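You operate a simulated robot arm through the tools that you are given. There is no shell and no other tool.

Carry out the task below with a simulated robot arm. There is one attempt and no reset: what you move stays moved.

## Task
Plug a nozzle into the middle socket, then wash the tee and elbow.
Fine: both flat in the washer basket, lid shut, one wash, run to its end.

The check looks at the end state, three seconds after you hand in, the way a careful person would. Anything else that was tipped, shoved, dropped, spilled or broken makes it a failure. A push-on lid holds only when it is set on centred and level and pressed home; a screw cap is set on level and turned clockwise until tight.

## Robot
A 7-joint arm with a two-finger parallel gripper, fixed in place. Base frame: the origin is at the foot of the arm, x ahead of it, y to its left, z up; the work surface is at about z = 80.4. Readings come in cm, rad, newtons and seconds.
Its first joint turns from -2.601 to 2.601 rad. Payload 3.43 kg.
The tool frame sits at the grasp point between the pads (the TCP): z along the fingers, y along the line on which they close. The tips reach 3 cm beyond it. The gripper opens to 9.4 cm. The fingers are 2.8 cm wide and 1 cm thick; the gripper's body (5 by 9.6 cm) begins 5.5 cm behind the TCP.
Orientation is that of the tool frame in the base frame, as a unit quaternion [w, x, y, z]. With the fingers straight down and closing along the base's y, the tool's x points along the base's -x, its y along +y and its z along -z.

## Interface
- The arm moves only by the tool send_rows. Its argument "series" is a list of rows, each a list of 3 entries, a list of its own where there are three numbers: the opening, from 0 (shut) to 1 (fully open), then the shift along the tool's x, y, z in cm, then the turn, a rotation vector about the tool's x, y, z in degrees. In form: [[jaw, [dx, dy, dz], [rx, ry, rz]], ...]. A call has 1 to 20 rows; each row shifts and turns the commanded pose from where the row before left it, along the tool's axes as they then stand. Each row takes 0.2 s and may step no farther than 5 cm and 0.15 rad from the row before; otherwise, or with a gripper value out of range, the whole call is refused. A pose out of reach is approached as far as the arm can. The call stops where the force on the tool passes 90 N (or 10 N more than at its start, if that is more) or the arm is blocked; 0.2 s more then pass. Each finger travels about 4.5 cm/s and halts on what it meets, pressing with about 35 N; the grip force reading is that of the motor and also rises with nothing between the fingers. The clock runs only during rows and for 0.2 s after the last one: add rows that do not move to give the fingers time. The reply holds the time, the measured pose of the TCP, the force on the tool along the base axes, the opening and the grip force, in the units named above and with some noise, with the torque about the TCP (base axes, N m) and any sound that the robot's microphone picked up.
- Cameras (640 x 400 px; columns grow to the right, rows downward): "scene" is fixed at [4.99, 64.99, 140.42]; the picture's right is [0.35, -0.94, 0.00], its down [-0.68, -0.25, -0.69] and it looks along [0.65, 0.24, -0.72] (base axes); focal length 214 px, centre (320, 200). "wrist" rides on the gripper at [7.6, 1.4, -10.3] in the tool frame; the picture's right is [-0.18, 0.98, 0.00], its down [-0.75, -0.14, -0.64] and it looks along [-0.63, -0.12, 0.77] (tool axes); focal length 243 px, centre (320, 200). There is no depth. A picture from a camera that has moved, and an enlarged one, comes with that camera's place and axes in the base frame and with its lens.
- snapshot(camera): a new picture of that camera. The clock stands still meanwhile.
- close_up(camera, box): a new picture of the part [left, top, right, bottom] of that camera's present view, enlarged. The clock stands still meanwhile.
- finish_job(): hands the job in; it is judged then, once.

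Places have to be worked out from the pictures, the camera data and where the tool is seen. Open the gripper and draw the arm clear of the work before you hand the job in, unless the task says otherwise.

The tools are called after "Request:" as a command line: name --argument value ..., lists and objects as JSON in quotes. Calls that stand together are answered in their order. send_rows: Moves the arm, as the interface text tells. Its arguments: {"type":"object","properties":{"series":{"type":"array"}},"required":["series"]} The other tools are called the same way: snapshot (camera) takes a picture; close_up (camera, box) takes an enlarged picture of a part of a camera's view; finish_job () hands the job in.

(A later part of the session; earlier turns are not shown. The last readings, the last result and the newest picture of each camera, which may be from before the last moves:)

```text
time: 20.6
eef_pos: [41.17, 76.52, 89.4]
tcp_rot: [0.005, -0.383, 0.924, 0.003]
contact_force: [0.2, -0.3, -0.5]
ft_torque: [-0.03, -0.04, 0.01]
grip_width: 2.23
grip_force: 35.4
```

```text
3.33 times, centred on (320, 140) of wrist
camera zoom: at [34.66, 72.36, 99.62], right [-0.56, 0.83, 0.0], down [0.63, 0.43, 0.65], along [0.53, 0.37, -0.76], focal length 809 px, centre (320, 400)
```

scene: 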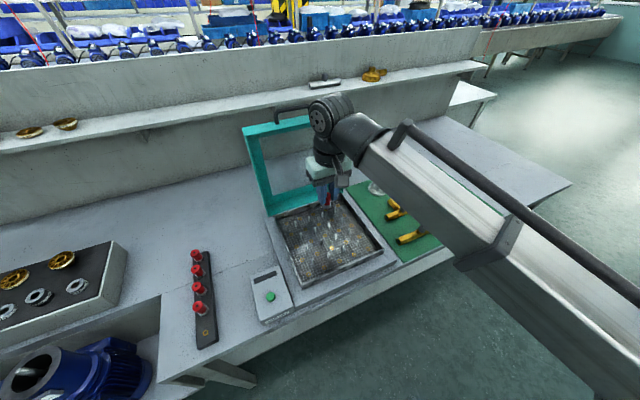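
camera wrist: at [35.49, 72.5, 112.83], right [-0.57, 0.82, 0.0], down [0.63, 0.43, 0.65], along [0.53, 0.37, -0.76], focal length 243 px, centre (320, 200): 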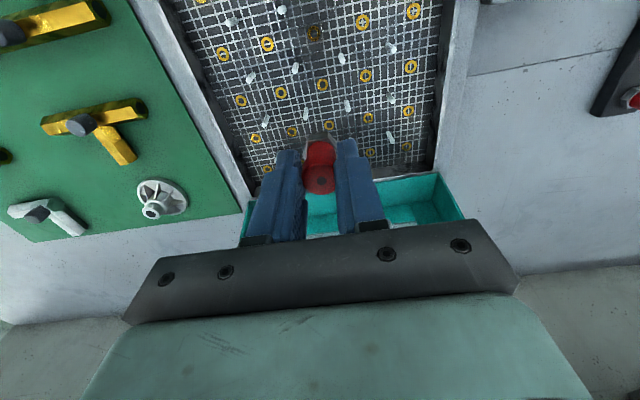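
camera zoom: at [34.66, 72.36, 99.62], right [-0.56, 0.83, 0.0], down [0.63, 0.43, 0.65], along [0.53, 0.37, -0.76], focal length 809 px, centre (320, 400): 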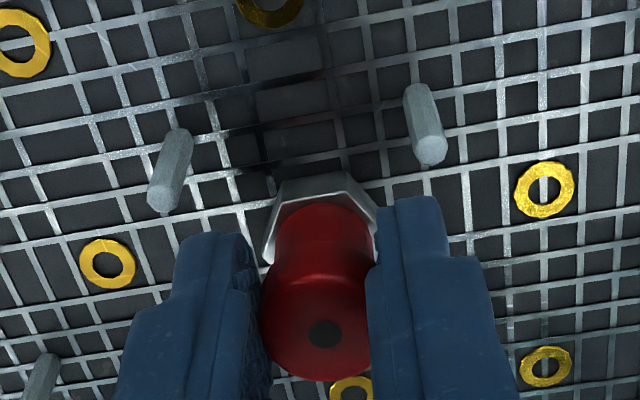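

The nut bottom now looks level with the ring, but I still feel no contact. I continue in tiny steps until a force registers.

Request:
send_rows --series '[[0, [0, 0, 0.1], [0, 0, 0]], [0, [0, 0, 0.1], [0, 0, 0]], [0, [0, 0, 0], [0, 0, 0]]]'

Request:
close_up --camera "scene" --box '[315, 215, 345, 240]'

```text
time: 21.4
eef_pos: [41.12, 76.68, 89.31]
tcp_rot: [0.004, -0.382, 0.924, 0.003]
contact_force: [-0.5, 0.5, 0.0]
ft_torque: [-0.01, 0.03, 0.01]
grip_width: 2.24
grip_force: 35.1
```

```text
16.00 times, centred on (330, 228) of scene
camera zoom: at [4.99, 64.99, 140.42], right [0.35, -0.94, 0.0], down [-0.68, -0.25, -0.69], along [0.65, 0.24, -0.72], focal length 3432 px, centre (160, -240)
```

zoom: 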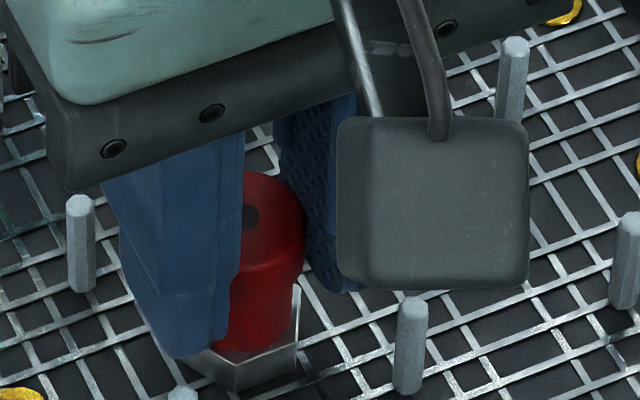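

There is still no force, so I continue down in 0.1 cm steps.

Request:
send_rows --series '[[0, [0, 0, 0.1], [0, 0, 0]], [0, [0, 0, 0.1], [0, 0, 0]], [0, [0, 0, 0], [0, 0, 0]]]'

Request:
close_up --camera "scene" --box '[315, 215, 345, 240]'

```text
time: 22.2
eef_pos: [41.34, 76.76, 89.18]
tcp_rot: [0.006, -0.383, 0.924, 0.002]
contact_force: [17.2, -5.4, 22.7]
ft_torque: [-0.24, -0.85, -0.05]
grip_width: 2.25
grip_force: 34.7
```

```text
16.00 times, centred on (330, 228) of scene
camera zoom: at [4.99, 64.99, 140.42], right [0.35, -0.94, 0.0], down [-0.68, -0.25, -0.69], along [0.65, 0.24, -0.72], focal length 3432 px, centre (160, -240)
```

zoom: 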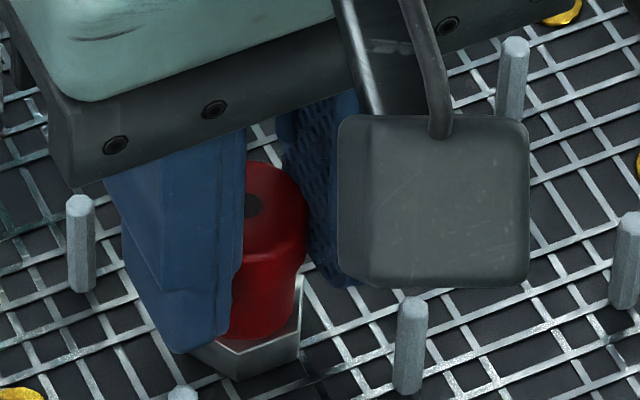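

Contact has registered: about 23 N upward plus some sideways force. The nut has moved to where I expected it to be when seated. I look from the wrist before deciding whether to press further.

Request:
close_up --camera "wrist" --box '[260, 80, 380, 200]'

Request:
send_rows --series '[[0, [0, 0, 0], [0, 0, 0]]]'

```text
3.33 times, centred on (320, 140) of wrist
camera zoom: at [34.78, 72.39, 99.36], right [-0.56, 0.83, 0.0], down [0.63, 0.43, 0.65], along [0.54, 0.37, -0.76], focal length 809 px, centre (320, 400)
```

zoom: 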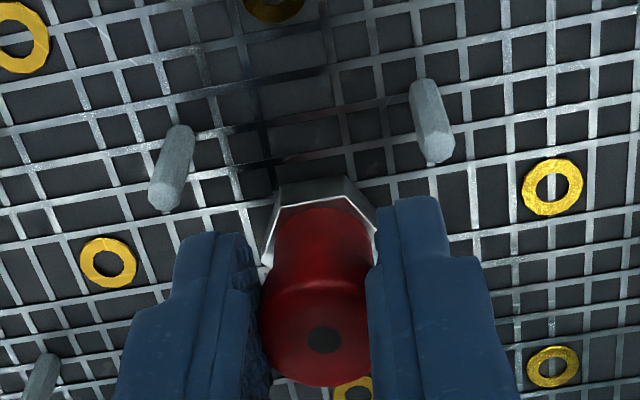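

```text
time: 22.6
eef_pos: [41.2, 76.73, 89.22]
tcp_rot: [0.007, -0.381, 0.924, 0.001]
contact_force: [21.3, -5.0, 22.6]
ft_torque: [-0.22, -1.02, -0.07]
grip_width: 2.21
grip_force: 35.4
```

The sideways force means the socket lies slightly toward +p/+q of the hand. I ease the hand that way by about 0.1 cm to let the nozzle centre itself.

Request:
send_rows --series '[[0, [-0.08, -0.12, 0], [0, 0, 0]], [0, [0, 0, 0], [0, 0, 0]]]'

Request:
close_up --camera "scene" --box '[315, 215, 345, 240]'

```text
time: 23.2
eef_pos: [41.27, 76.59, 89.0]
tcp_rot: [0.006, -0.382, 0.924, 0.003]
contact_force: [15.8, -4.5, 22.2]
ft_torque: [-0.21, -0.81, -0.07]
grip_width: 2.2
grip_force: 34.6
```

```text
16.00 times, centred on (330, 228) of scene
camera zoom: at [4.99, 64.99, 140.42], right [0.35, -0.94, 0.0], down [-0.68, -0.25, -0.69], along [0.65, 0.24, -0.72], focal length 3432 px, centre (160, -240)
```

zoom: 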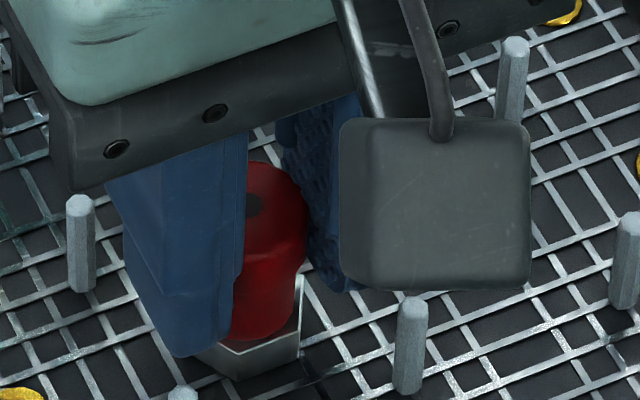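

The nozzle stayed put while the hand shifted, so it is held by the socket. I relax the remaining side load a bit more, then open the jaw slightly.

Request:
send_rows --series '[[0, [-0.1, -0.2, 0], [0, 0, 0]], [0, [-0.1, -0.1, 0], [0, 0, 0]], [0, [0, 0, 0], [0, 0, 0]]]'

Request:
close_up --camera "scene" --box '[315, 215, 345, 240]'

```text
time: 24.0
eef_pos: [41.32, 76.69, 88.98]
tcp_rot: [0.002, -0.383, 0.924, 0.004]
contact_force: [-11.3, -2.1, 8.2]
ft_torque: [-0.11, 0.49, 0.09]
grip_width: 2.22
grip_force: 35.3
```

```text
16.00 times, centred on (330, 228) of scene
camera zoom: at [4.99, 64.99, 140.42], right [0.35, -0.94, 0.0], down [-0.68, -0.25, -0.69], along [0.65, 0.24, -0.72], focal length 3432 px, centre (160, -240)
```

zoom: 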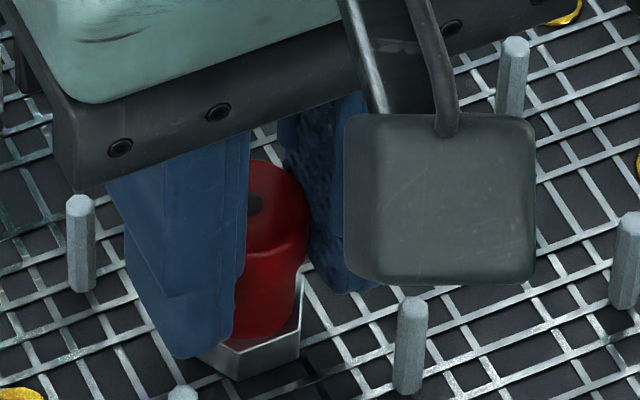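

The side force has reversed, so I have bracketed the centre. I step back slightly and press down a little to make sure the nozzle is home.

Request:
send_rows --series '[[0, [0.09, 0.07, 0], [0, 0, 0]], [0, [0, 0, 0.15], [0, 0, 0]], [0, [0, 0, 0.1], [0, 0, 0]], [0, [0, 0, 0], [0, 0, 0]]]'

Request:
close_up --camera "scene" --box '[315, 215, 345, 240]'

```text
time: 25.0
eef_pos: [41.43, 76.73, 88.84]
tcp_rot: [0.005, -0.382, 0.924, 0.003]
contact_force: [-12.5, 3.4, 14.4]
ft_torque: [0.2, 0.53, 0.08]
grip_width: 2.22
grip_force: 35.5
```

```text
16.00 times, centred on (330, 228) of scene
camera zoom: at [4.99, 64.99, 140.42], right [0.35, -0.94, 0.0], down [-0.68, -0.25, -0.69], along [0.65, 0.24, -0.72], focal length 3432 px, centre (160, -240)
```

zoom: 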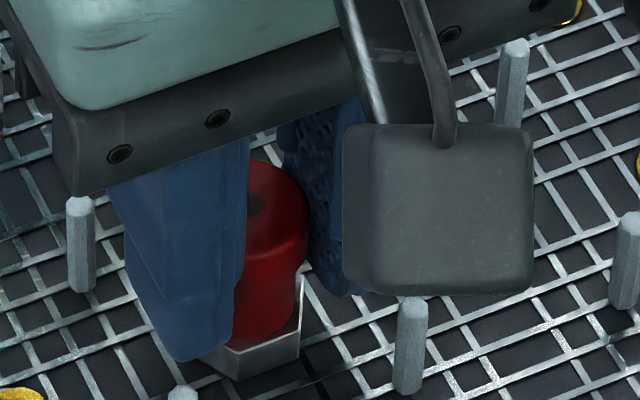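

The nozzle hasn't moved as the hand pressed down, so it is home. I release by opening partway.

Request:
send_rows --series '[[0.3, [0, 0, 0], [0, 0, 0]], [0.42, [0, 0, 0], [0, 0, 0]], [0.42, [0, 0, 0], [0, 0, 0]], [0.42, [0, 0, 0], [0, 0, 0]]]'

Request:
close_up --camera "scene" --box '[315, 215, 345, 240]'

Request:
close_up --camera "wrist" --box '[260, 80, 380, 200]'

```text
time: 26.0
eef_pos: [41.47, 76.62, 88.8]
tcp_rot: [0.005, -0.383, 0.924, 0.002]
contact_force: [0.2, 0.5, 0.0]
ft_torque: [-0.01, 0.02, 0.01]
grip_width: 3.95
grip_force: 0.2
```

```text
16.00 times, centred on (330, 228) of scene
camera zoom: at [4.99, 64.99, 140.42], right [0.35, -0.94, 0.0], down [-0.68, -0.25, -0.69], along [0.65, 0.24, -0.72], focal length 3432 px, centre (160, -240)
```

zoom: 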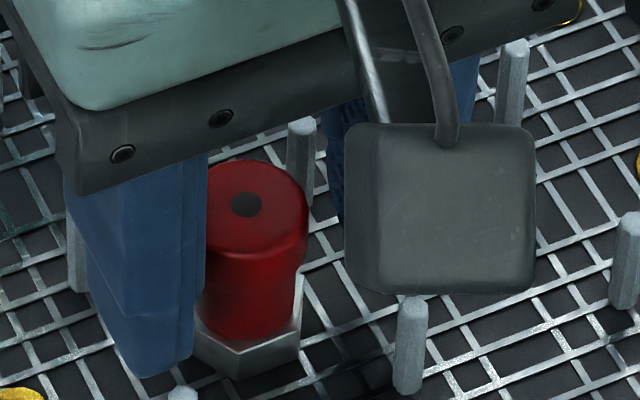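

```text
3.33 times, centred on (320, 140) of wrist
camera zoom: at [34.96, 72.33, 98.97], right [-0.56, 0.83, 0.0], down [0.63, 0.43, 0.65], along [0.53, 0.37, -0.76], focal length 809 px, centre (320, 400)
```

zoom: 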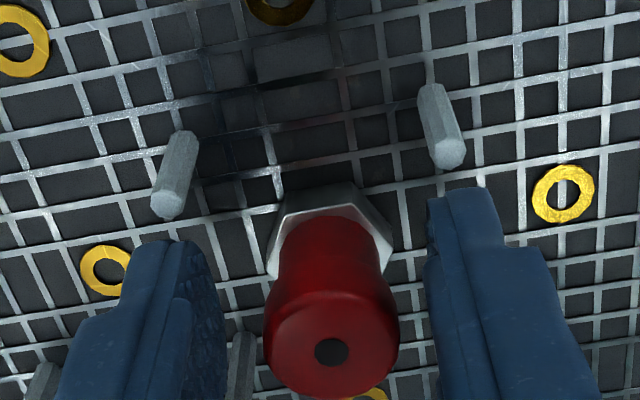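

The nozzle stands upright in the middle socket. I retract straight up and check it.

Request:
send_rows --series '[[0.42, [0, 0, -1], [0, 0, 0]], [0.42, [0, 0, -2], [0, 0, 0]], [0.42, [0, 0, -3], [0, 0, 0]], [0.5, [0, 0, -4], [0, 0, 0]], [0.5, [0, 0, -4], [0, 0, 0]], [0.5, [0, 0, 0], [0, 0, 0]]]'

Request:
close_up --camera "scene" --box '[285, 190, 365, 250]'

Request:
snapshot --camera "wrist"

Request:
close_up --camera "wrist" --box '[260, 40, 380, 160]'

```text
time: 27.4
eef_pos: [41.44, 76.52, 102.84]
tcp_rot: [0.004, -0.382, 0.924, 0.003]
contact_force: [0.7, 1.3, 0.4]
ft_torque: [0.01, 0.02, -0.02]
grip_width: 4.69
grip_force: 0.1
```

```text
6.67 times, centred on (325, 220) of scene
camera zoom: at [4.99, 64.99, 140.42], right [0.35, -0.94, 0.0], down [-0.68, -0.25, -0.69], along [0.65, 0.24, -0.72], focal length 1430 px, centre (287, 67)
```

zoom: 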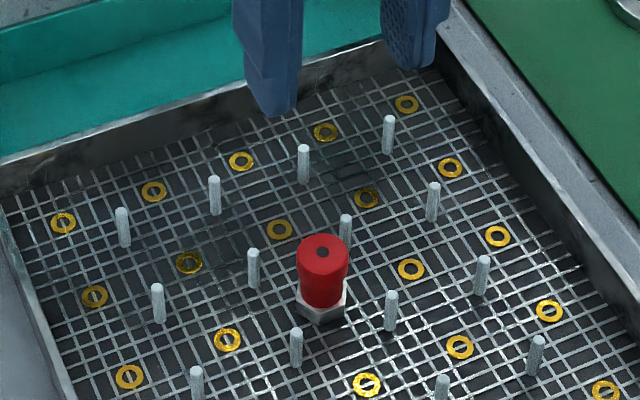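

```text
taken
camera wrist: at [34.98, 72.23, 113.04], right [-0.56, 0.83, 0.0], down [0.63, 0.43, 0.65], along [0.53, 0.37, -0.76], focal length 243 px, centre (320, 200)
```

wrist: 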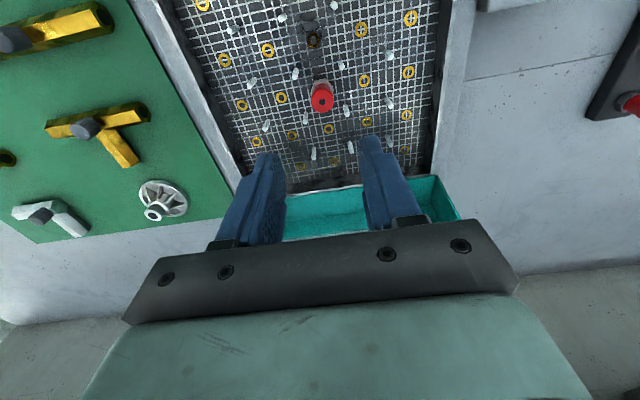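

```text
3.33 times, centred on (320, 100) of wrist
camera zoom: at [34.98, 72.23, 113.04], right [-0.56, 0.83, 0.0], down [0.63, 0.43, 0.65], along [0.53, 0.37, -0.76], focal length 809 px, centre (320, 533)
```

zoom: 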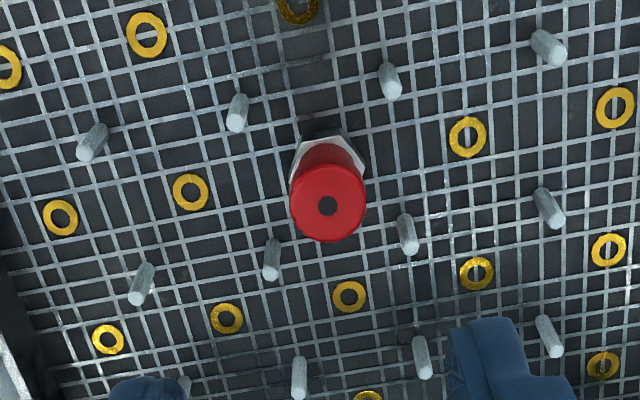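

The nozzle is seated upright on the middle socket and the neighbouring sockets are clear. Next I move over the mat to measure the tee and elbow from above.

Request:
send_rows --series '[[0.6, [0.6, -4.5, 0], [0, 0, 0]], [0.6, [0.6, -4.5, 0], [0, 0, 0]], [0.6, [0, -4.5, 0], [0, 0, 0]], [0.6, [0, -4.5, 0], [0, 0, 0]], [0.6, [0, -4.5, 0], [0, 0, 0]], [0.6, [0, -4.5, 0], [0, 0, 0]], [0.6, [0, -3, 0], [0, 0, 0]], [0.6, [0, 0, 0], [0, 0, 0]]]'

Request:
snapshot --camera "wrist"

Request:
close_up --camera "wrist" --box '[230, 20, 420, 180]'

Request:
snapshot --camera "scene"

```text
time: 29.2
eef_pos: [61.81, 54.32, 102.85]
tcp_rot: [0.005, -0.382, 0.924, 0.003]
contact_force: [-0.4, 0.1, -1.2]
ft_torque: [0.0, 0.03, 0.03]
grip_width: 5.62
grip_force: 0.0
```

```text
taken
camera wrist: at [55.33, 50.11, 113.03], right [-0.57, 0.82, 0.0], down [0.63, 0.43, 0.65], along [0.53, 0.37, -0.76], focal length 243 px, centre (320, 200)
```

wrist: 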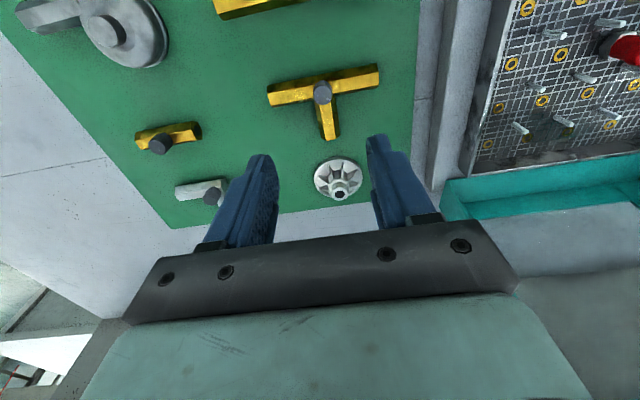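

```text
2.50 times, centred on (325, 100) of wrist
camera zoom: at [55.33, 50.11, 113.03], right [-0.57, 0.82, 0.0], down [0.63, 0.43, 0.65], along [0.53, 0.37, -0.76], focal length 606 px, centre (308, 450)
```

zoom: 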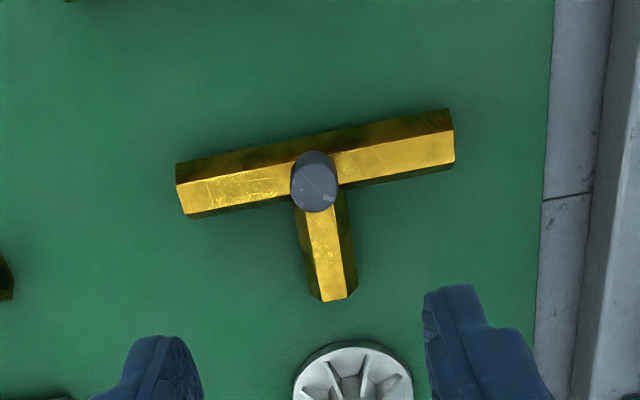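

```text
taken
```

scene: 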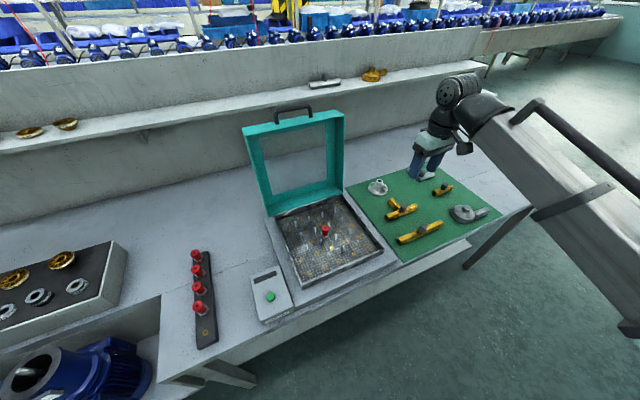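

The tee is aligned with the table. Its bar runs p≈-1.8 to 11.6 at q≈83.05, the stem points away, and the grip knob is at about (4.9, 83.0) with its top at z≈85.2. I move above the knob and descend to check.

Request:
send_rows --series '[[0.6, [-0.9, 0.38, 4], [0, 0, 0]], [0.6, [0, 0, 4.5], [0, 0, 0]], [0.6, [0, 0, 3.5], [0, 0, 0]], [0.6, [0, 0, 0], [0, 0, 0]]]'

Request:
close_up --camera "wrist" --box '[230, 60, 410, 210]'

Request:
close_up --camera "scene" --box '[370, 170, 450, 240]'

```text
time: 30.2
eef_pos: [62.17, 55.55, 90.85]
tcp_rot: [0.005, -0.383, 0.924, 0.003]
contact_force: [-0.6, -0.2, -0.1]
ft_torque: [0.04, -0.02, 0.0]
grip_width: 5.63
grip_force: 0.1
```

```text
2.67 times, centred on (320, 135) of wrist
camera zoom: at [55.74, 51.18, 101.07], right [-0.56, 0.83, 0.0], down [0.63, 0.43, 0.65], along [0.53, 0.37, -0.76], focal length 647 px, centre (320, 373)
```

zoom: 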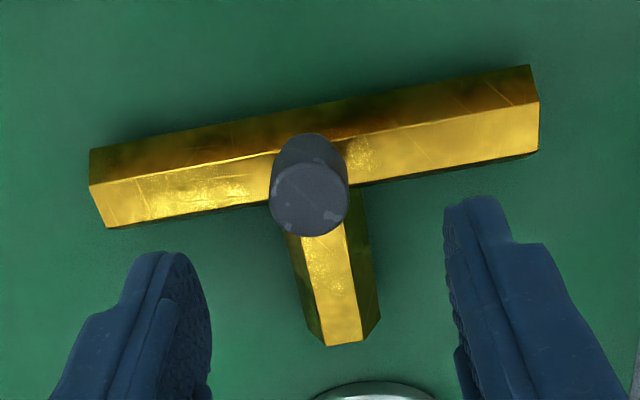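

```text
5.71 times, centred on (410, 205) of scene
camera zoom: at [4.99, 64.99, 140.42], right [0.35, -0.94, 0.0], down [-0.68, -0.25, -0.69], along [0.65, 0.24, -0.72], focal length 1226 px, centre (-194, 171)
```

zoom: 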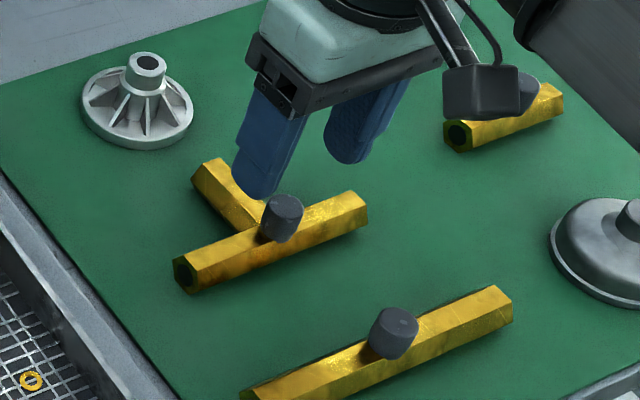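

The knob is at about (4.87, 82.98) with its top at z≈85.0, and the bar top is at about 83. I shift by 0.2–0.3 cm, descend to TCP z≈86.4 and close.

Request:
send_rows --series '[[0.6, [0.25, -0.18, 2], [0, 0, 0]], [0.6, [0, 0, 2.4], [0, 0, 0]], [0.6, [0, 0, 0], [0, 0, 0]]]'

Request:
close_up --camera "wrist" --box '[230, 80, 410, 220]'

Request:
close_up --camera "scene" --box '[370, 170, 450, 240]'

```text
time: 31.0
eef_pos: [62.14, 55.02, 86.3]
tcp_rot: [0.004, -0.383, 0.924, 0.003]
contact_force: [0.1, -0.1, -0.9]
ft_torque: [0.01, 0.02, 0.02]
grip_width: 5.63
grip_force: 0.2
```

```text
2.86 times, centred on (320, 150) of wrist
camera zoom: at [55.69, 50.75, 96.51], right [-0.56, 0.83, 0.0], down [0.63, 0.43, 0.65], along [0.53, 0.37, -0.76], focal length 693 px, centre (320, 343)
```

zoom: 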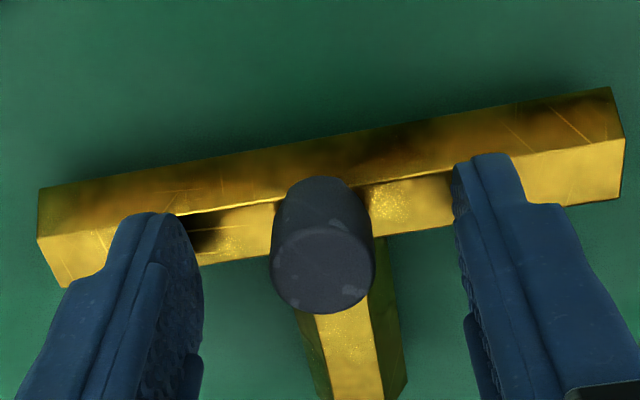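

```text
5.71 times, centred on (410, 205) of scene
camera zoom: at [4.99, 64.99, 140.42], right [0.35, -0.94, 0.0], down [-0.68, -0.25, -0.69], along [0.65, 0.24, -0.72], focal length 1226 px, centre (-194, 171)
```

zoom: 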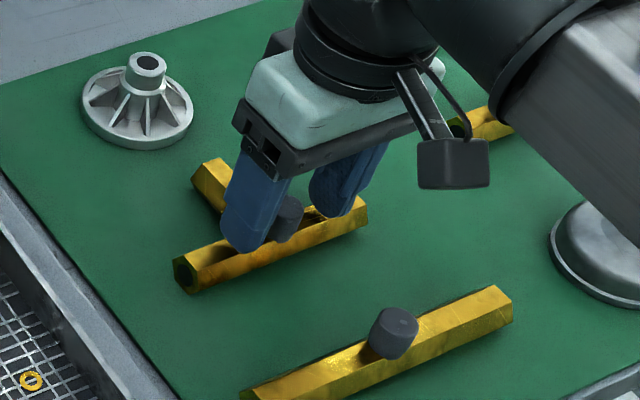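

The fingers straddle the knob just above the bar, so I close on it.

Request:
send_rows --series '[[0.4, [0, 0, 0], [0, 0, 0]], [0.25, [0, 0, 0], [0, 0, 0]], [0, [0, 0, 0], [0, 0, 0]], [0, [0, 0, 0], [0, 0, 0]], [0, [0, 0, 0], [0, 0, 0]], [0, [0, 0, 0], [0, 0, 0]]]'

Request:
close_up --camera "wrist" --box '[230, 80, 410, 220]'

```text
time: 32.4
eef_pos: [62.15, 55.03, 86.35]
tcp_rot: [0.004, -0.383, 0.924, 0.003]
contact_force: [-0.2, -0.5, 1.8]
ft_torque: [-0.15, -0.17, 0.01]
grip_width: 2.09
grip_force: 35.0
```

```text
2.86 times, centred on (320, 150) of wrist
camera zoom: at [55.69, 50.75, 96.55], right [-0.56, 0.83, 0.0], down [0.63, 0.43, 0.65], along [0.53, 0.37, -0.76], focal length 693 px, centre (320, 343)
```

zoom: 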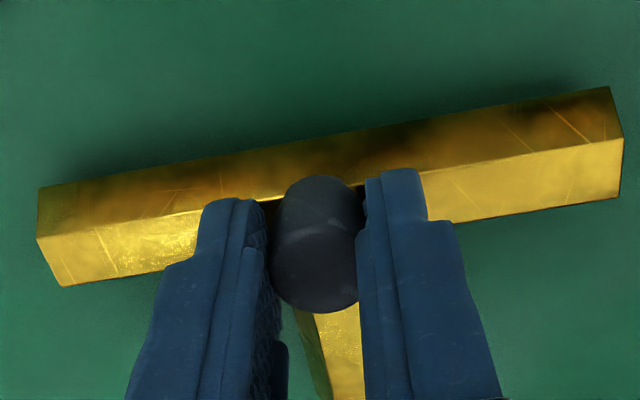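

The knob is gripped at 2.09 cm. I lift slowly and check whether the tee stays level.

Request:
send_rows --series '[[0, [0, 0, -0.5], [0, 0, 0]], [0, [0, 0, -1], [0, 0, 0]], [0, [0, 0, -2], [0, 0, 0]], [0, [0, 0, 0], [0, 0, 0]]]'

Request:
close_up --camera "wrist" --box '[230, 80, 410, 220]'

Request:
close_up --camera "scene" --box '[370, 160, 450, 230]'

```text
time: 33.4
eef_pos: [62.13, 55.07, 89.93]
tcp_rot: [0.005, -0.383, 0.924, 0.002]
contact_force: [-0.1, -1.3, -2.9]
ft_torque: [-0.03, 0.03, 0.0]
grip_width: 2.1
grip_force: 35.0
```

```text
2.86 times, centred on (320, 150) of wrist
camera zoom: at [55.63, 50.74, 100.09], right [-0.56, 0.83, 0.0], down [0.63, 0.43, 0.65], along [0.53, 0.37, -0.76], focal length 693 px, centre (320, 343)
```

zoom: 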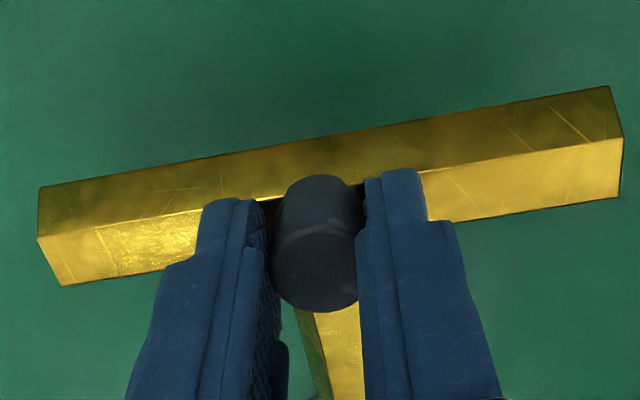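

```text
5.71 times, centred on (410, 195) of scene
camera zoom: at [4.99, 64.99, 140.42], right [0.35, -0.94, 0.0], down [-0.68, -0.25, -0.69], along [0.65, 0.24, -0.72], focal length 1226 px, centre (-194, 229)
```

zoom: 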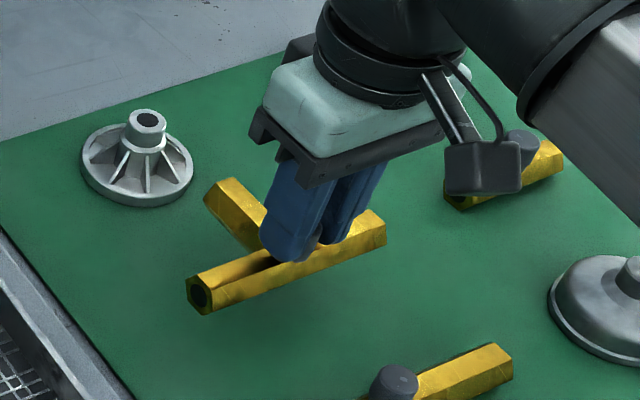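

The tee is held level and its weight barely registers. I raise it and carry it over the front-right part of the basket.

Request:
send_rows --series '[[0, [0, 0, -4.5], [0, 0, 0]], [0, [0, 0, -4.5], [0, 0, 0]], [0, [0, 0, -4], [0, 0, 0]], [0, [1.5, 4.2, 0], [0, 0, 0]], [0, [1.5, 4.2, 0], [0, 0, 0]], [0, [1.5, 4.2, 0], [0, 0, 0]], [0, [1.5, 4.2, 0], [0, 0, 0]], [0, [1.5, 4.3, 0], [0, 0, 0]], [0, [1.4, 4.3, 0], [0, 0, 0]], [0, [0, 0, 0], [0, 0, 0]]]'

Request:
snapshot --camera "wrist"

Request:
close_up --camera "wrist" --box '[200, 0, 440, 190]'

Request:
snapshot --camera "scene"

```text
time: 35.6
eef_pos: [37.61, 66.77, 102.72]
tcp_rot: [0.005, -0.383, 0.924, 0.003]
contact_force: [0.4, 0.0, -2.6]
ft_torque: [-0.01, 0.0, 0.03]
grip_width: 2.09
grip_force: 34.7
```

```text
taken
camera wrist: at [31.2, 62.32, 112.92], right [-0.56, 0.83, 0.0], down [0.63, 0.43, 0.65], along [0.53, 0.37, -0.76], focal length 243 px, centre (320, 200)
```

wrist: 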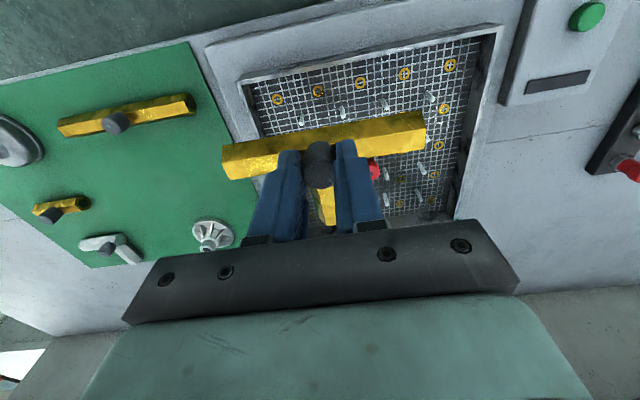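

```text
2.11 times, centred on (320, 95) of wrist
camera zoom: at [31.2, 62.32, 112.92], right [-0.56, 0.83, 0.0], down [0.63, 0.43, 0.65], along [0.53, 0.37, -0.76], focal length 511 px, centre (320, 421)
```

zoom: 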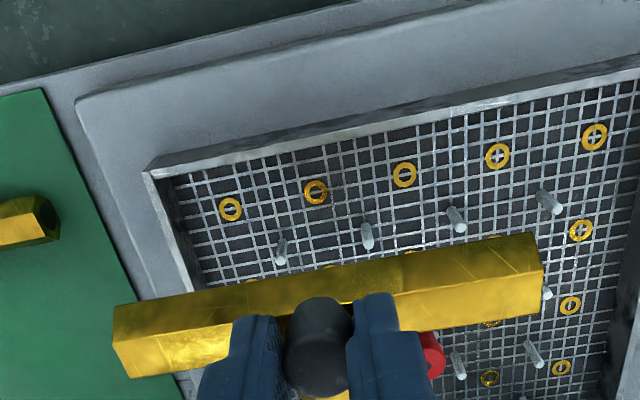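

```text
taken
```

scene: 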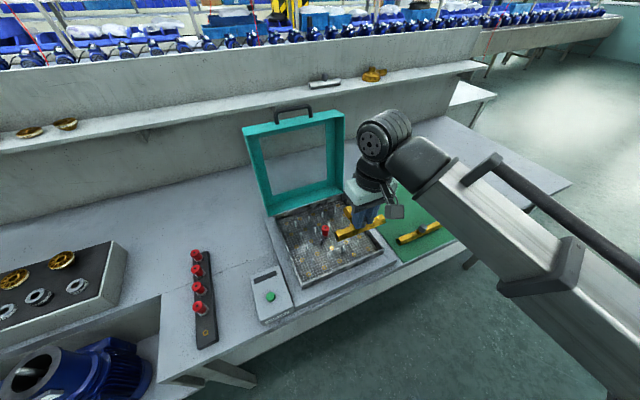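

From here the front socket row is at q≈74.25 with columns at p≈-15.7, -20.4, -25.0 and so on. The front pins are at q≈76.4, and the bar should lie at q≈73.85 with its stem in the p=-20.4 channel. I nudge by 0.1–0.15 cm and lower until the tee is just above the pins.

Request:
send_rows --series '[[0, [0.1, -0.15, 3], [0, 0, 0]], [0, [0, 0, 3], [0, 0, 0]], [0, [0, 0, 2], [0, 0, 0]], [0, [0, 0, 0], [0, 0, 0]]]'

Request:
close_up --camera "wrist" --box '[200, 20, 440, 210]'

Request:
close_up --camera "scene" --box '[290, 190, 400, 280]'

```text
time: 36.6
eef_pos: [37.85, 66.52, 94.8]
tcp_rot: [0.004, -0.382, 0.924, 0.003]
contact_force: [-0.1, -0.1, -1.9]
ft_torque: [-0.03, 0.01, -0.01]
grip_width: 2.08
grip_force: 34.6
```

```text
2.11 times, centred on (320, 115) of wrist
camera zoom: at [31.36, 62.25, 105.03], right [-0.56, 0.83, 0.0], down [0.63, 0.43, 0.65], along [0.53, 0.37, -0.76], focal length 511 px, centre (320, 379)
```

zoom: 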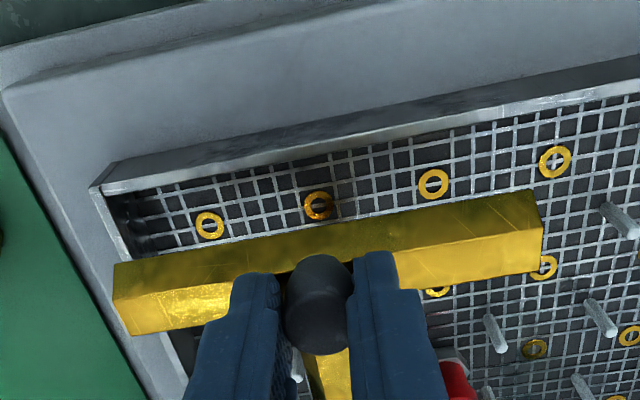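

```text
4.44 times, centred on (345, 235) of scene
camera zoom: at [4.99, 64.99, 140.42], right [0.35, -0.94, 0.0], down [-0.68, -0.25, -0.69], along [0.65, 0.24, -0.72], focal length 953 px, centre (209, 44)
```

zoom: 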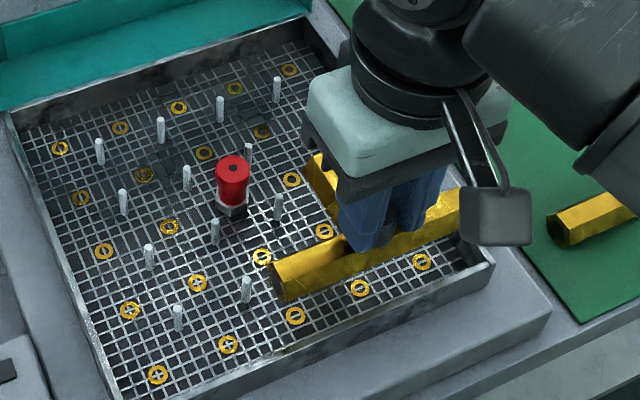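

By vision the bar's centre is at p≈-20.43, q≈74.0, in line with the socket column. I shift 0.15 cm toward the front and lower between the pins.

Request:
send_rows --series '[[0, [0.15, 0, 1], [0, 0, 0]], [0, [0, 0, 1], [0, 0, 0]], [0, [0, 0, 1], [0, 0, 0]], [0, [0, 0, 0], [0, 0, 0]]]'

Request:
close_up --camera "wrist" --box '[200, 20, 440, 210]'

Request:
close_up --camera "scene" --box '[290, 190, 400, 280]'

```text
time: 37.6
eef_pos: [37.76, 66.47, 91.79]
tcp_rot: [0.005, -0.383, 0.924, 0.003]
contact_force: [0.0, -0.5, -2.3]
ft_torque: [-0.01, 0.04, -0.02]
grip_width: 2.08
grip_force: 34.9
```

```text
2.11 times, centred on (320, 115) of wrist
camera zoom: at [31.39, 62.2, 101.98], right [-0.56, 0.83, 0.0], down [0.63, 0.43, 0.65], along [0.53, 0.37, -0.76], focal length 511 px, centre (320, 379)
```

zoom: 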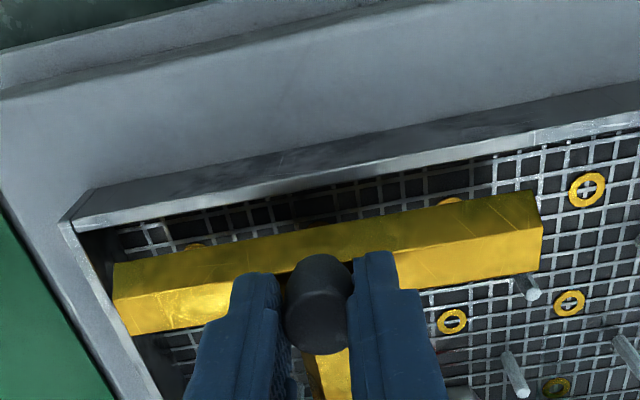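

```text
4.44 times, centred on (345, 235) of scene
camera zoom: at [4.99, 64.99, 140.42], right [0.35, -0.94, 0.0], down [-0.68, -0.25, -0.69], along [0.65, 0.24, -0.72], focal length 953 px, centre (209, 44)
```

zoom: 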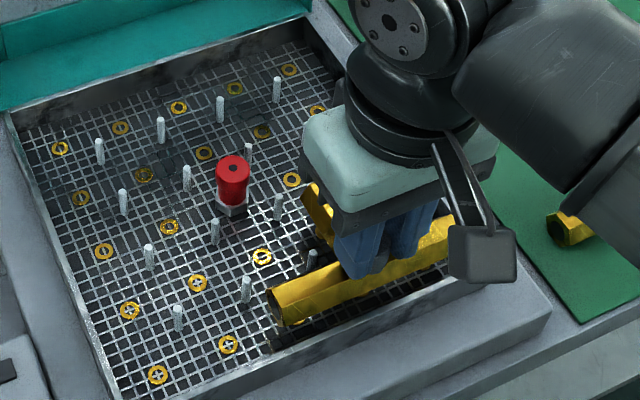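

The tee is clear of the pins and the front wall. I keep lowering in small steps until it touches the mesh.

Request:
send_rows --series '[[0, [0, 0, 0.5], [0, 0, 0]], [0, [0, 0, 0.4], [0, 0, 0]], [0, [0, 0, 0.3], [0, 0, 0]], [0, [0, 0, 0], [0, 0, 0]]]'

Request:
close_up --camera "scene" --box '[320, 210, 380, 265]'

```text
time: 38.6
eef_pos: [37.93, 66.47, 90.58]
tcp_rot: [0.005, -0.383, 0.924, 0.003]
contact_force: [-0.1, -0.3, -1.9]
ft_torque: [-0.01, 0.0, -0.02]
grip_width: 2.11
grip_force: 35.7
```

```text
7.27 times, centred on (350, 238) of scene
camera zoom: at [4.99, 64.99, 140.42], right [0.35, -0.94, 0.0], down [-0.68, -0.25, -0.69], along [0.65, 0.24, -0.72], focal length 1560 px, centre (102, -73)
```

zoom: 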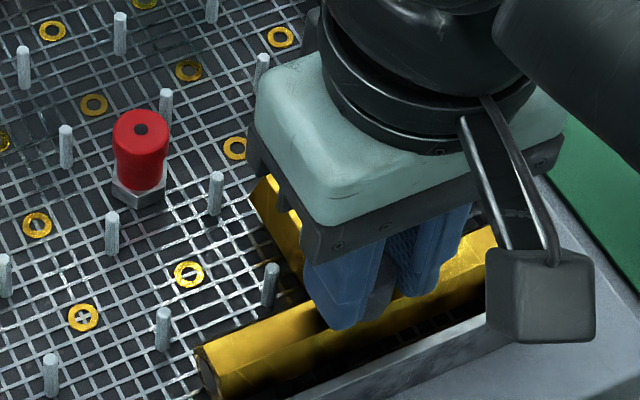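

There's no contact yet at z=90.6, so I keep going in 0.1–0.2 cm steps.

Request:
send_rows --series '[[0, [0, 0, 0.2], [0, 0, 0]], [0, [0, 0, 0.15], [0, 0, 0]], [0, [0, 0, 0.1], [0, 0, 0]], [0, [0, 0, 0], [0, 0, 0]]]'

```text
time: 39.6
eef_pos: [37.82, 66.44, 90.12]
tcp_rot: [0.005, -0.383, 0.924, 0.004]
contact_force: [0.1, 0.1, -1.8]
ft_torque: [-0.03, -0.01, 0.0]
grip_width: 2.09
grip_force: 34.9
```

Still only the tee's own weight, so I continue down.

Request:
send_rows --series '[[0, [0, 0, 0.1], [0, 0, 0]], [0, [0, 0, 0.1], [0, 0, 0]], [0, [0, 0, 0], [0, 0, 0]]]'

Request:
close_up --camera "scene" --box '[320, 210, 380, 265]'

```text
time: 40.4
eef_pos: [37.79, 66.57, 89.82]
tcp_rot: [0.004, -0.383, 0.924, 0.003]
contact_force: [1.0, 0.0, 0.3]
ft_torque: [-0.14, -0.15, 0.02]
grip_width: 2.09
grip_force: 34.8
```

```text
7.27 times, centred on (350, 238) of scene
camera zoom: at [4.99, 64.99, 140.42], right [0.35, -0.94, 0.0], down [-0.68, -0.25, -0.69], along [0.65, 0.24, -0.72], focal length 1560 px, centre (102, -73)
```

zoom: 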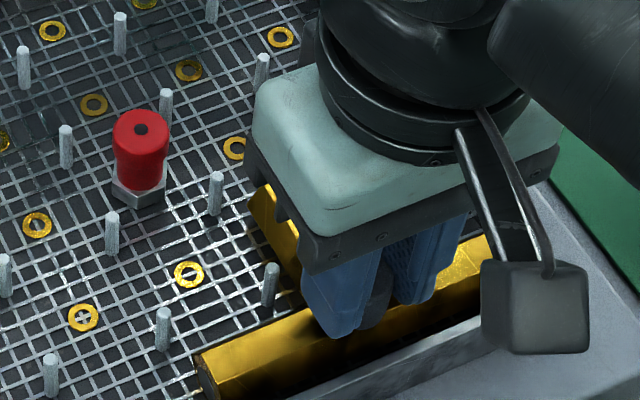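

The weight reading has gone and the torque matches what I saw when the tee lay on the mat, so it is touching down. One tiny step more, then I open.

Request:
send_rows --series '[[0, [0, 0, 0.06], [0, 0, 0]], [0.2, [0, 0, 0], [0, 0, 0]], [0.3, [0, 0, 0], [0, 0, 0]], [0.42, [0, 0, 0], [0, 0, 0]], [0.42, [0, 0, 0], [0, 0, 0]], [0.42, [0, 0, 0], [0, 0, 0]]]'

Request:
close_up --camera "scene" --box '[320, 210, 380, 265]'

Request:
close_up --camera "wrist" --box '[200, 20, 440, 210]'

```text
time: 41.8
eef_pos: [37.76, 66.46, 89.87]
tcp_rot: [0.005, -0.383, 0.924, 0.003]
contact_force: [-0.7, -0.3, 0.1]
ft_torque: [0.03, -0.01, 0.04]
grip_width: 3.94
grip_force: 0.0
```

```text
7.27 times, centred on (350, 238) of scene
camera zoom: at [4.99, 64.99, 140.42], right [0.35, -0.94, 0.0], down [-0.68, -0.25, -0.69], along [0.65, 0.24, -0.72], focal length 1560 px, centre (102, -73)
```

zoom: 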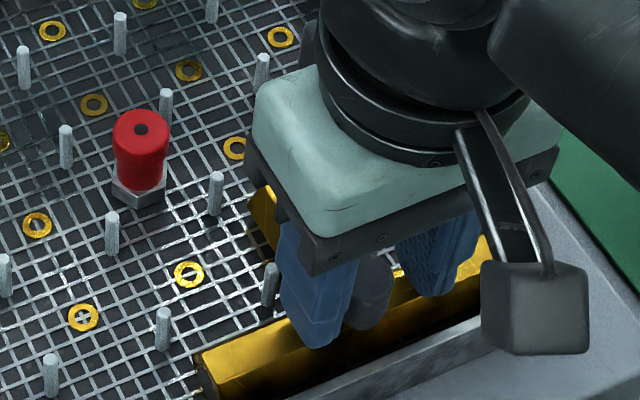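

```text
2.11 times, centred on (320, 115) of wrist
camera zoom: at [31.36, 62.21, 100.05], right [-0.56, 0.83, 0.0], down [0.63, 0.43, 0.65], along [0.53, 0.37, -0.76], focal length 511 px, centre (320, 379)
```

zoom: 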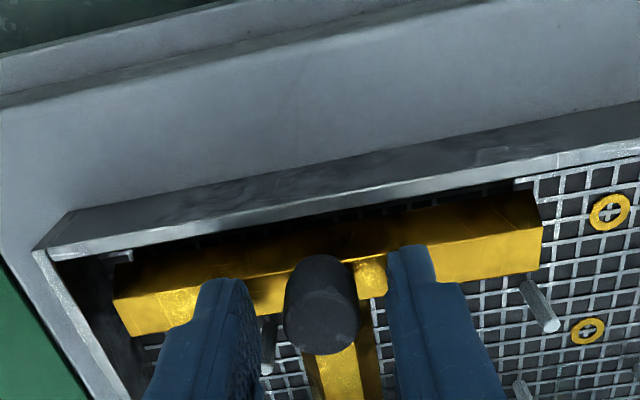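

The tee rests flat between the front wall and the first pins. I retract straight up and check it.

Request:
send_rows --series '[[0.42, [0, 0, -1], [0, 0, 0]], [0.42, [0, 0, -2], [0, 0, 0]], [0.42, [0, 0, -3], [0, 0, 0]], [0.5, [0, 0, -4], [0, 0, 0]], [0.5, [0, 0, -3.5], [0, 0, 0]], [0.5, [0, 0, 0], [0, 0, 0]]]'

Request:
close_up --camera "wrist" --box '[200, 0, 440, 190]'

Request:
close_up --camera "scene" --box '[290, 190, 400, 280]'

```text
time: 43.2
eef_pos: [37.79, 66.44, 103.59]
tcp_rot: [0.005, -0.382, 0.924, 0.004]
contact_force: [0.7, 0.2, -0.6]
ft_torque: [0.01, -0.04, 0.03]
grip_width: 4.67
grip_force: 0.0
```

```text
2.11 times, centred on (320, 95) of wrist
camera zoom: at [31.34, 62.12, 113.67], right [-0.56, 0.83, 0.0], down [0.63, 0.43, 0.65], along [0.53, 0.37, -0.76], focal length 511 px, centre (320, 421)
```

zoom: 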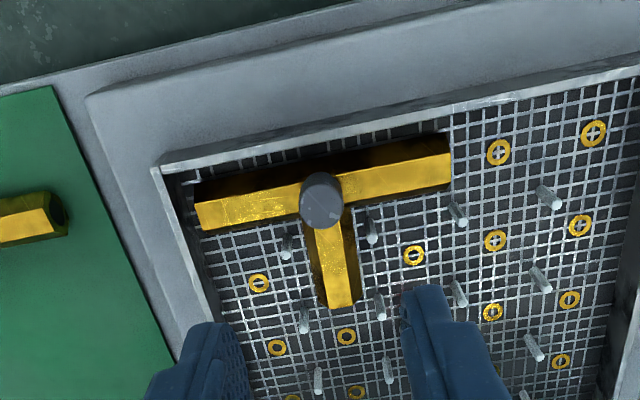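

```text
4.44 times, centred on (345, 235) of scene
camera zoom: at [4.99, 64.99, 140.42], right [0.35, -0.94, 0.0], down [-0.68, -0.25, -0.69], along [0.65, 0.24, -0.72], focal length 953 px, centre (209, 44)
```

zoom: 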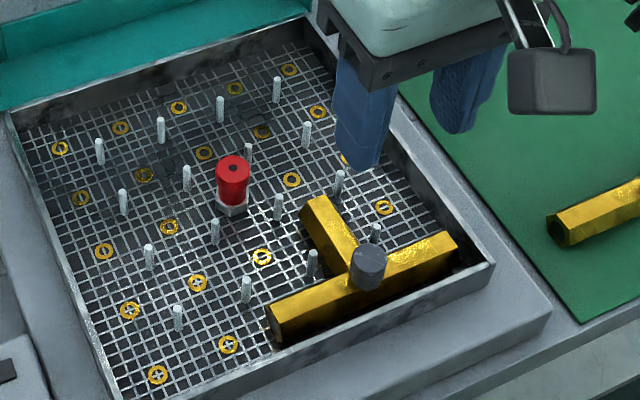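

The tee lies flat and clear of everything. Now I move over toward the elbow at the far side of the mat.

Request:
send_rows --series '[[0.6, [-1.3, -4.1, 0], [0, 0, 0]], [0.6, [-1.3, -4.1, 0], [0, 0, 0]], [0.6, [-1.3, -4.1, 0], [0, 0, 0]], [0.6, [-1.3, -4.1, 0], [0, 0, 0]], [0.6, [-1.3, -4.1, 0], [0, 0, 0]], [0.6, [-1.3, -4.1, 0], [0, 0, 0]], [0.6, [-1.3, -4.1, 0], [0, 0, 0]], [0.6, [-1.3, -4.1, 0], [0, 0, 0]], [0.6, [-1.3, -4.1, 0], [0, 0, 0]], [0.6, [-1.3, -4.1, 0], [0, 0, 0]], [0.6, [0, 0, 0], [0, 0, 0]]]'

Request:
snapshot --camera "wrist"

Request:
close_up --camera "wrist" --box '[220, 40, 420, 200]'

Request:
snapshot --camera "scene"

```text
time: 45.6
eef_pos: [75.77, 46.56, 103.61]
tcp_rot: [0.005, -0.383, 0.924, 0.003]
contact_force: [-0.2, 0.5, 0.7]
ft_torque: [-0.03, 0.01, 0.01]
grip_width: 5.62
grip_force: 0.3
```

```text
taken
camera wrist: at [69.35, 42.27, 113.88], right [-0.57, 0.82, 0.0], down [0.63, 0.43, 0.65], along [0.53, 0.37, -0.76], focal length 243 px, centre (320, 200)
```

wrist: 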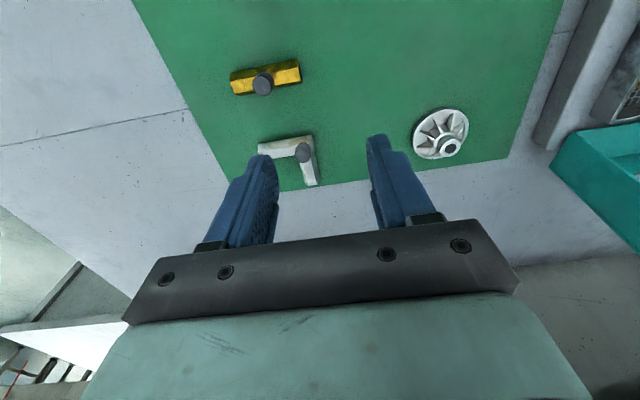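

```text
2.50 times, centred on (320, 120) of wrist
camera zoom: at [69.35, 42.27, 113.88], right [-0.57, 0.82, 0.0], down [0.63, 0.43, 0.65], along [0.53, 0.37, -0.76], focal length 606 px, centre (320, 400)
```

zoom: 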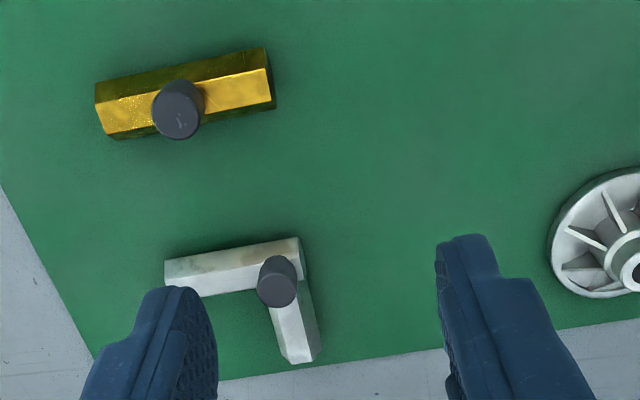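

```text
taken
```

scene: 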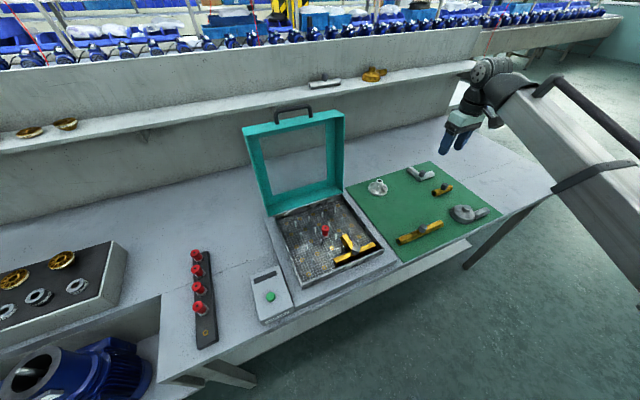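

The elbow's corner is near (24.1, 94.7), with 7 cm arms toward +p and +q. Its knob is near (24.5, 95.1), right at the edge of reach. I approach above the knob at medium height to check reachability.

Request:
send_rows --series '[[0.6, [-2, -1.3, 3], [0, 0, 0]], [0.6, [-2, -1.3, 3], [0, 0, 0]], [0.6, [-2, -1.2, 3], [0, 0, 0]], [0.6, [-2, 0, 2], [0, 0, 0]], [0.6, [0, 0, 0], [0, 0, 0]]]'

Request:
close_up --camera "wrist" --box '[220, 60, 420, 220]'

```text
time: 46.8
eef_pos: [84.27, 49.61, 92.64]
tcp_rot: [0.004, -0.383, 0.924, 0.003]
contact_force: [0.5, -0.3, 0.8]
ft_torque: [0.02, 0.0, 0.02]
grip_width: 5.64
grip_force: 0.1
```

```text
2.50 times, centred on (320, 140) of wrist
camera zoom: at [77.89, 45.33, 102.81], right [-0.56, 0.83, 0.0], down [0.63, 0.43, 0.65], along [0.53, 0.37, -0.76], focal length 606 px, centre (320, 350)
```

zoom: 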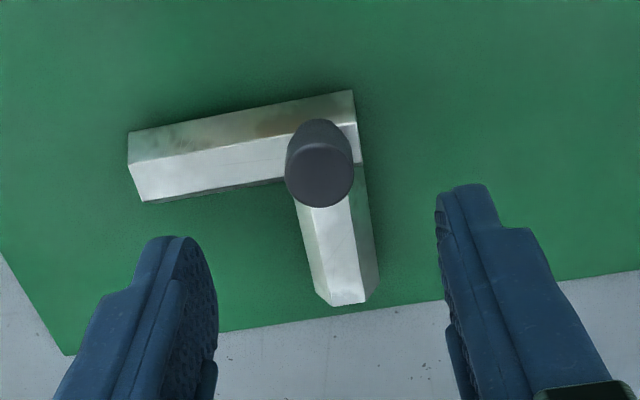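

Still in reach, and the TCP is within 0.15 cm of the knob at (24.4, 94.85). I descend to the same grasp height as for the tee.

Request:
send_rows --series '[[0.6, [-0.1, 0.1, 3], [0, 0, 0]], [0.6, [0, 0, 2.2], [0, 0, 0]], [0.6, [0, 0, 1], [0, 0, 0]], [0.6, [0, 0, 0], [0, 0, 0]]]'

Request:
close_up --camera "wrist" --box '[220, 80, 420, 240]'

Request:
close_up --camera "scene" --box '[390, 140, 470, 210]'

```text
time: 47.8
eef_pos: [84.4, 50.0, 86.4]
tcp_rot: [0.004, -0.382, 0.924, 0.003]
contact_force: [-0.3, -0.1, 0.0]
ft_torque: [0.0, -0.02, -0.01]
grip_width: 5.66
grip_force: 0.2
```

```text
2.50 times, centred on (320, 160) of wrist
camera zoom: at [77.91, 45.5, 96.53], right [-0.56, 0.83, 0.0], down [0.63, 0.43, 0.65], along [0.53, 0.37, -0.76], focal length 606 px, centre (320, 300)
```

zoom: 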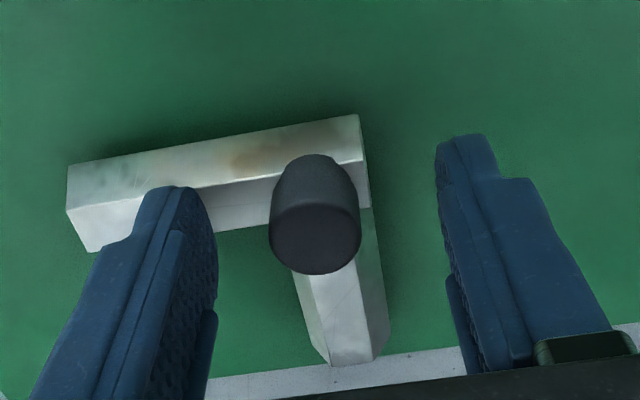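

```text
5.71 times, centred on (430, 175) of scene
camera zoom: at [4.99, 64.99, 140.42], right [0.35, -0.94, 0.0], down [-0.68, -0.25, -0.69], along [0.65, 0.24, -0.72], focal length 1226 px, centre (-309, 343)
```

zoom: 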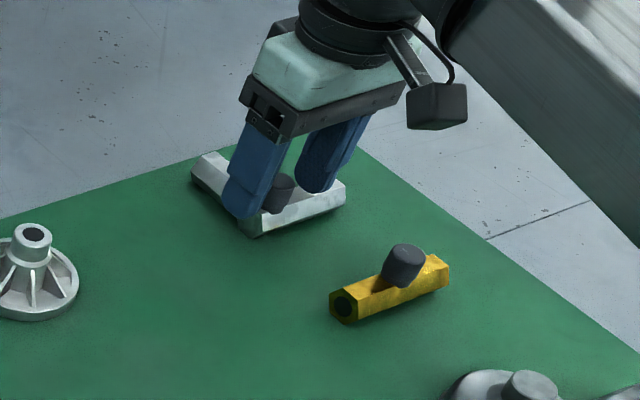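

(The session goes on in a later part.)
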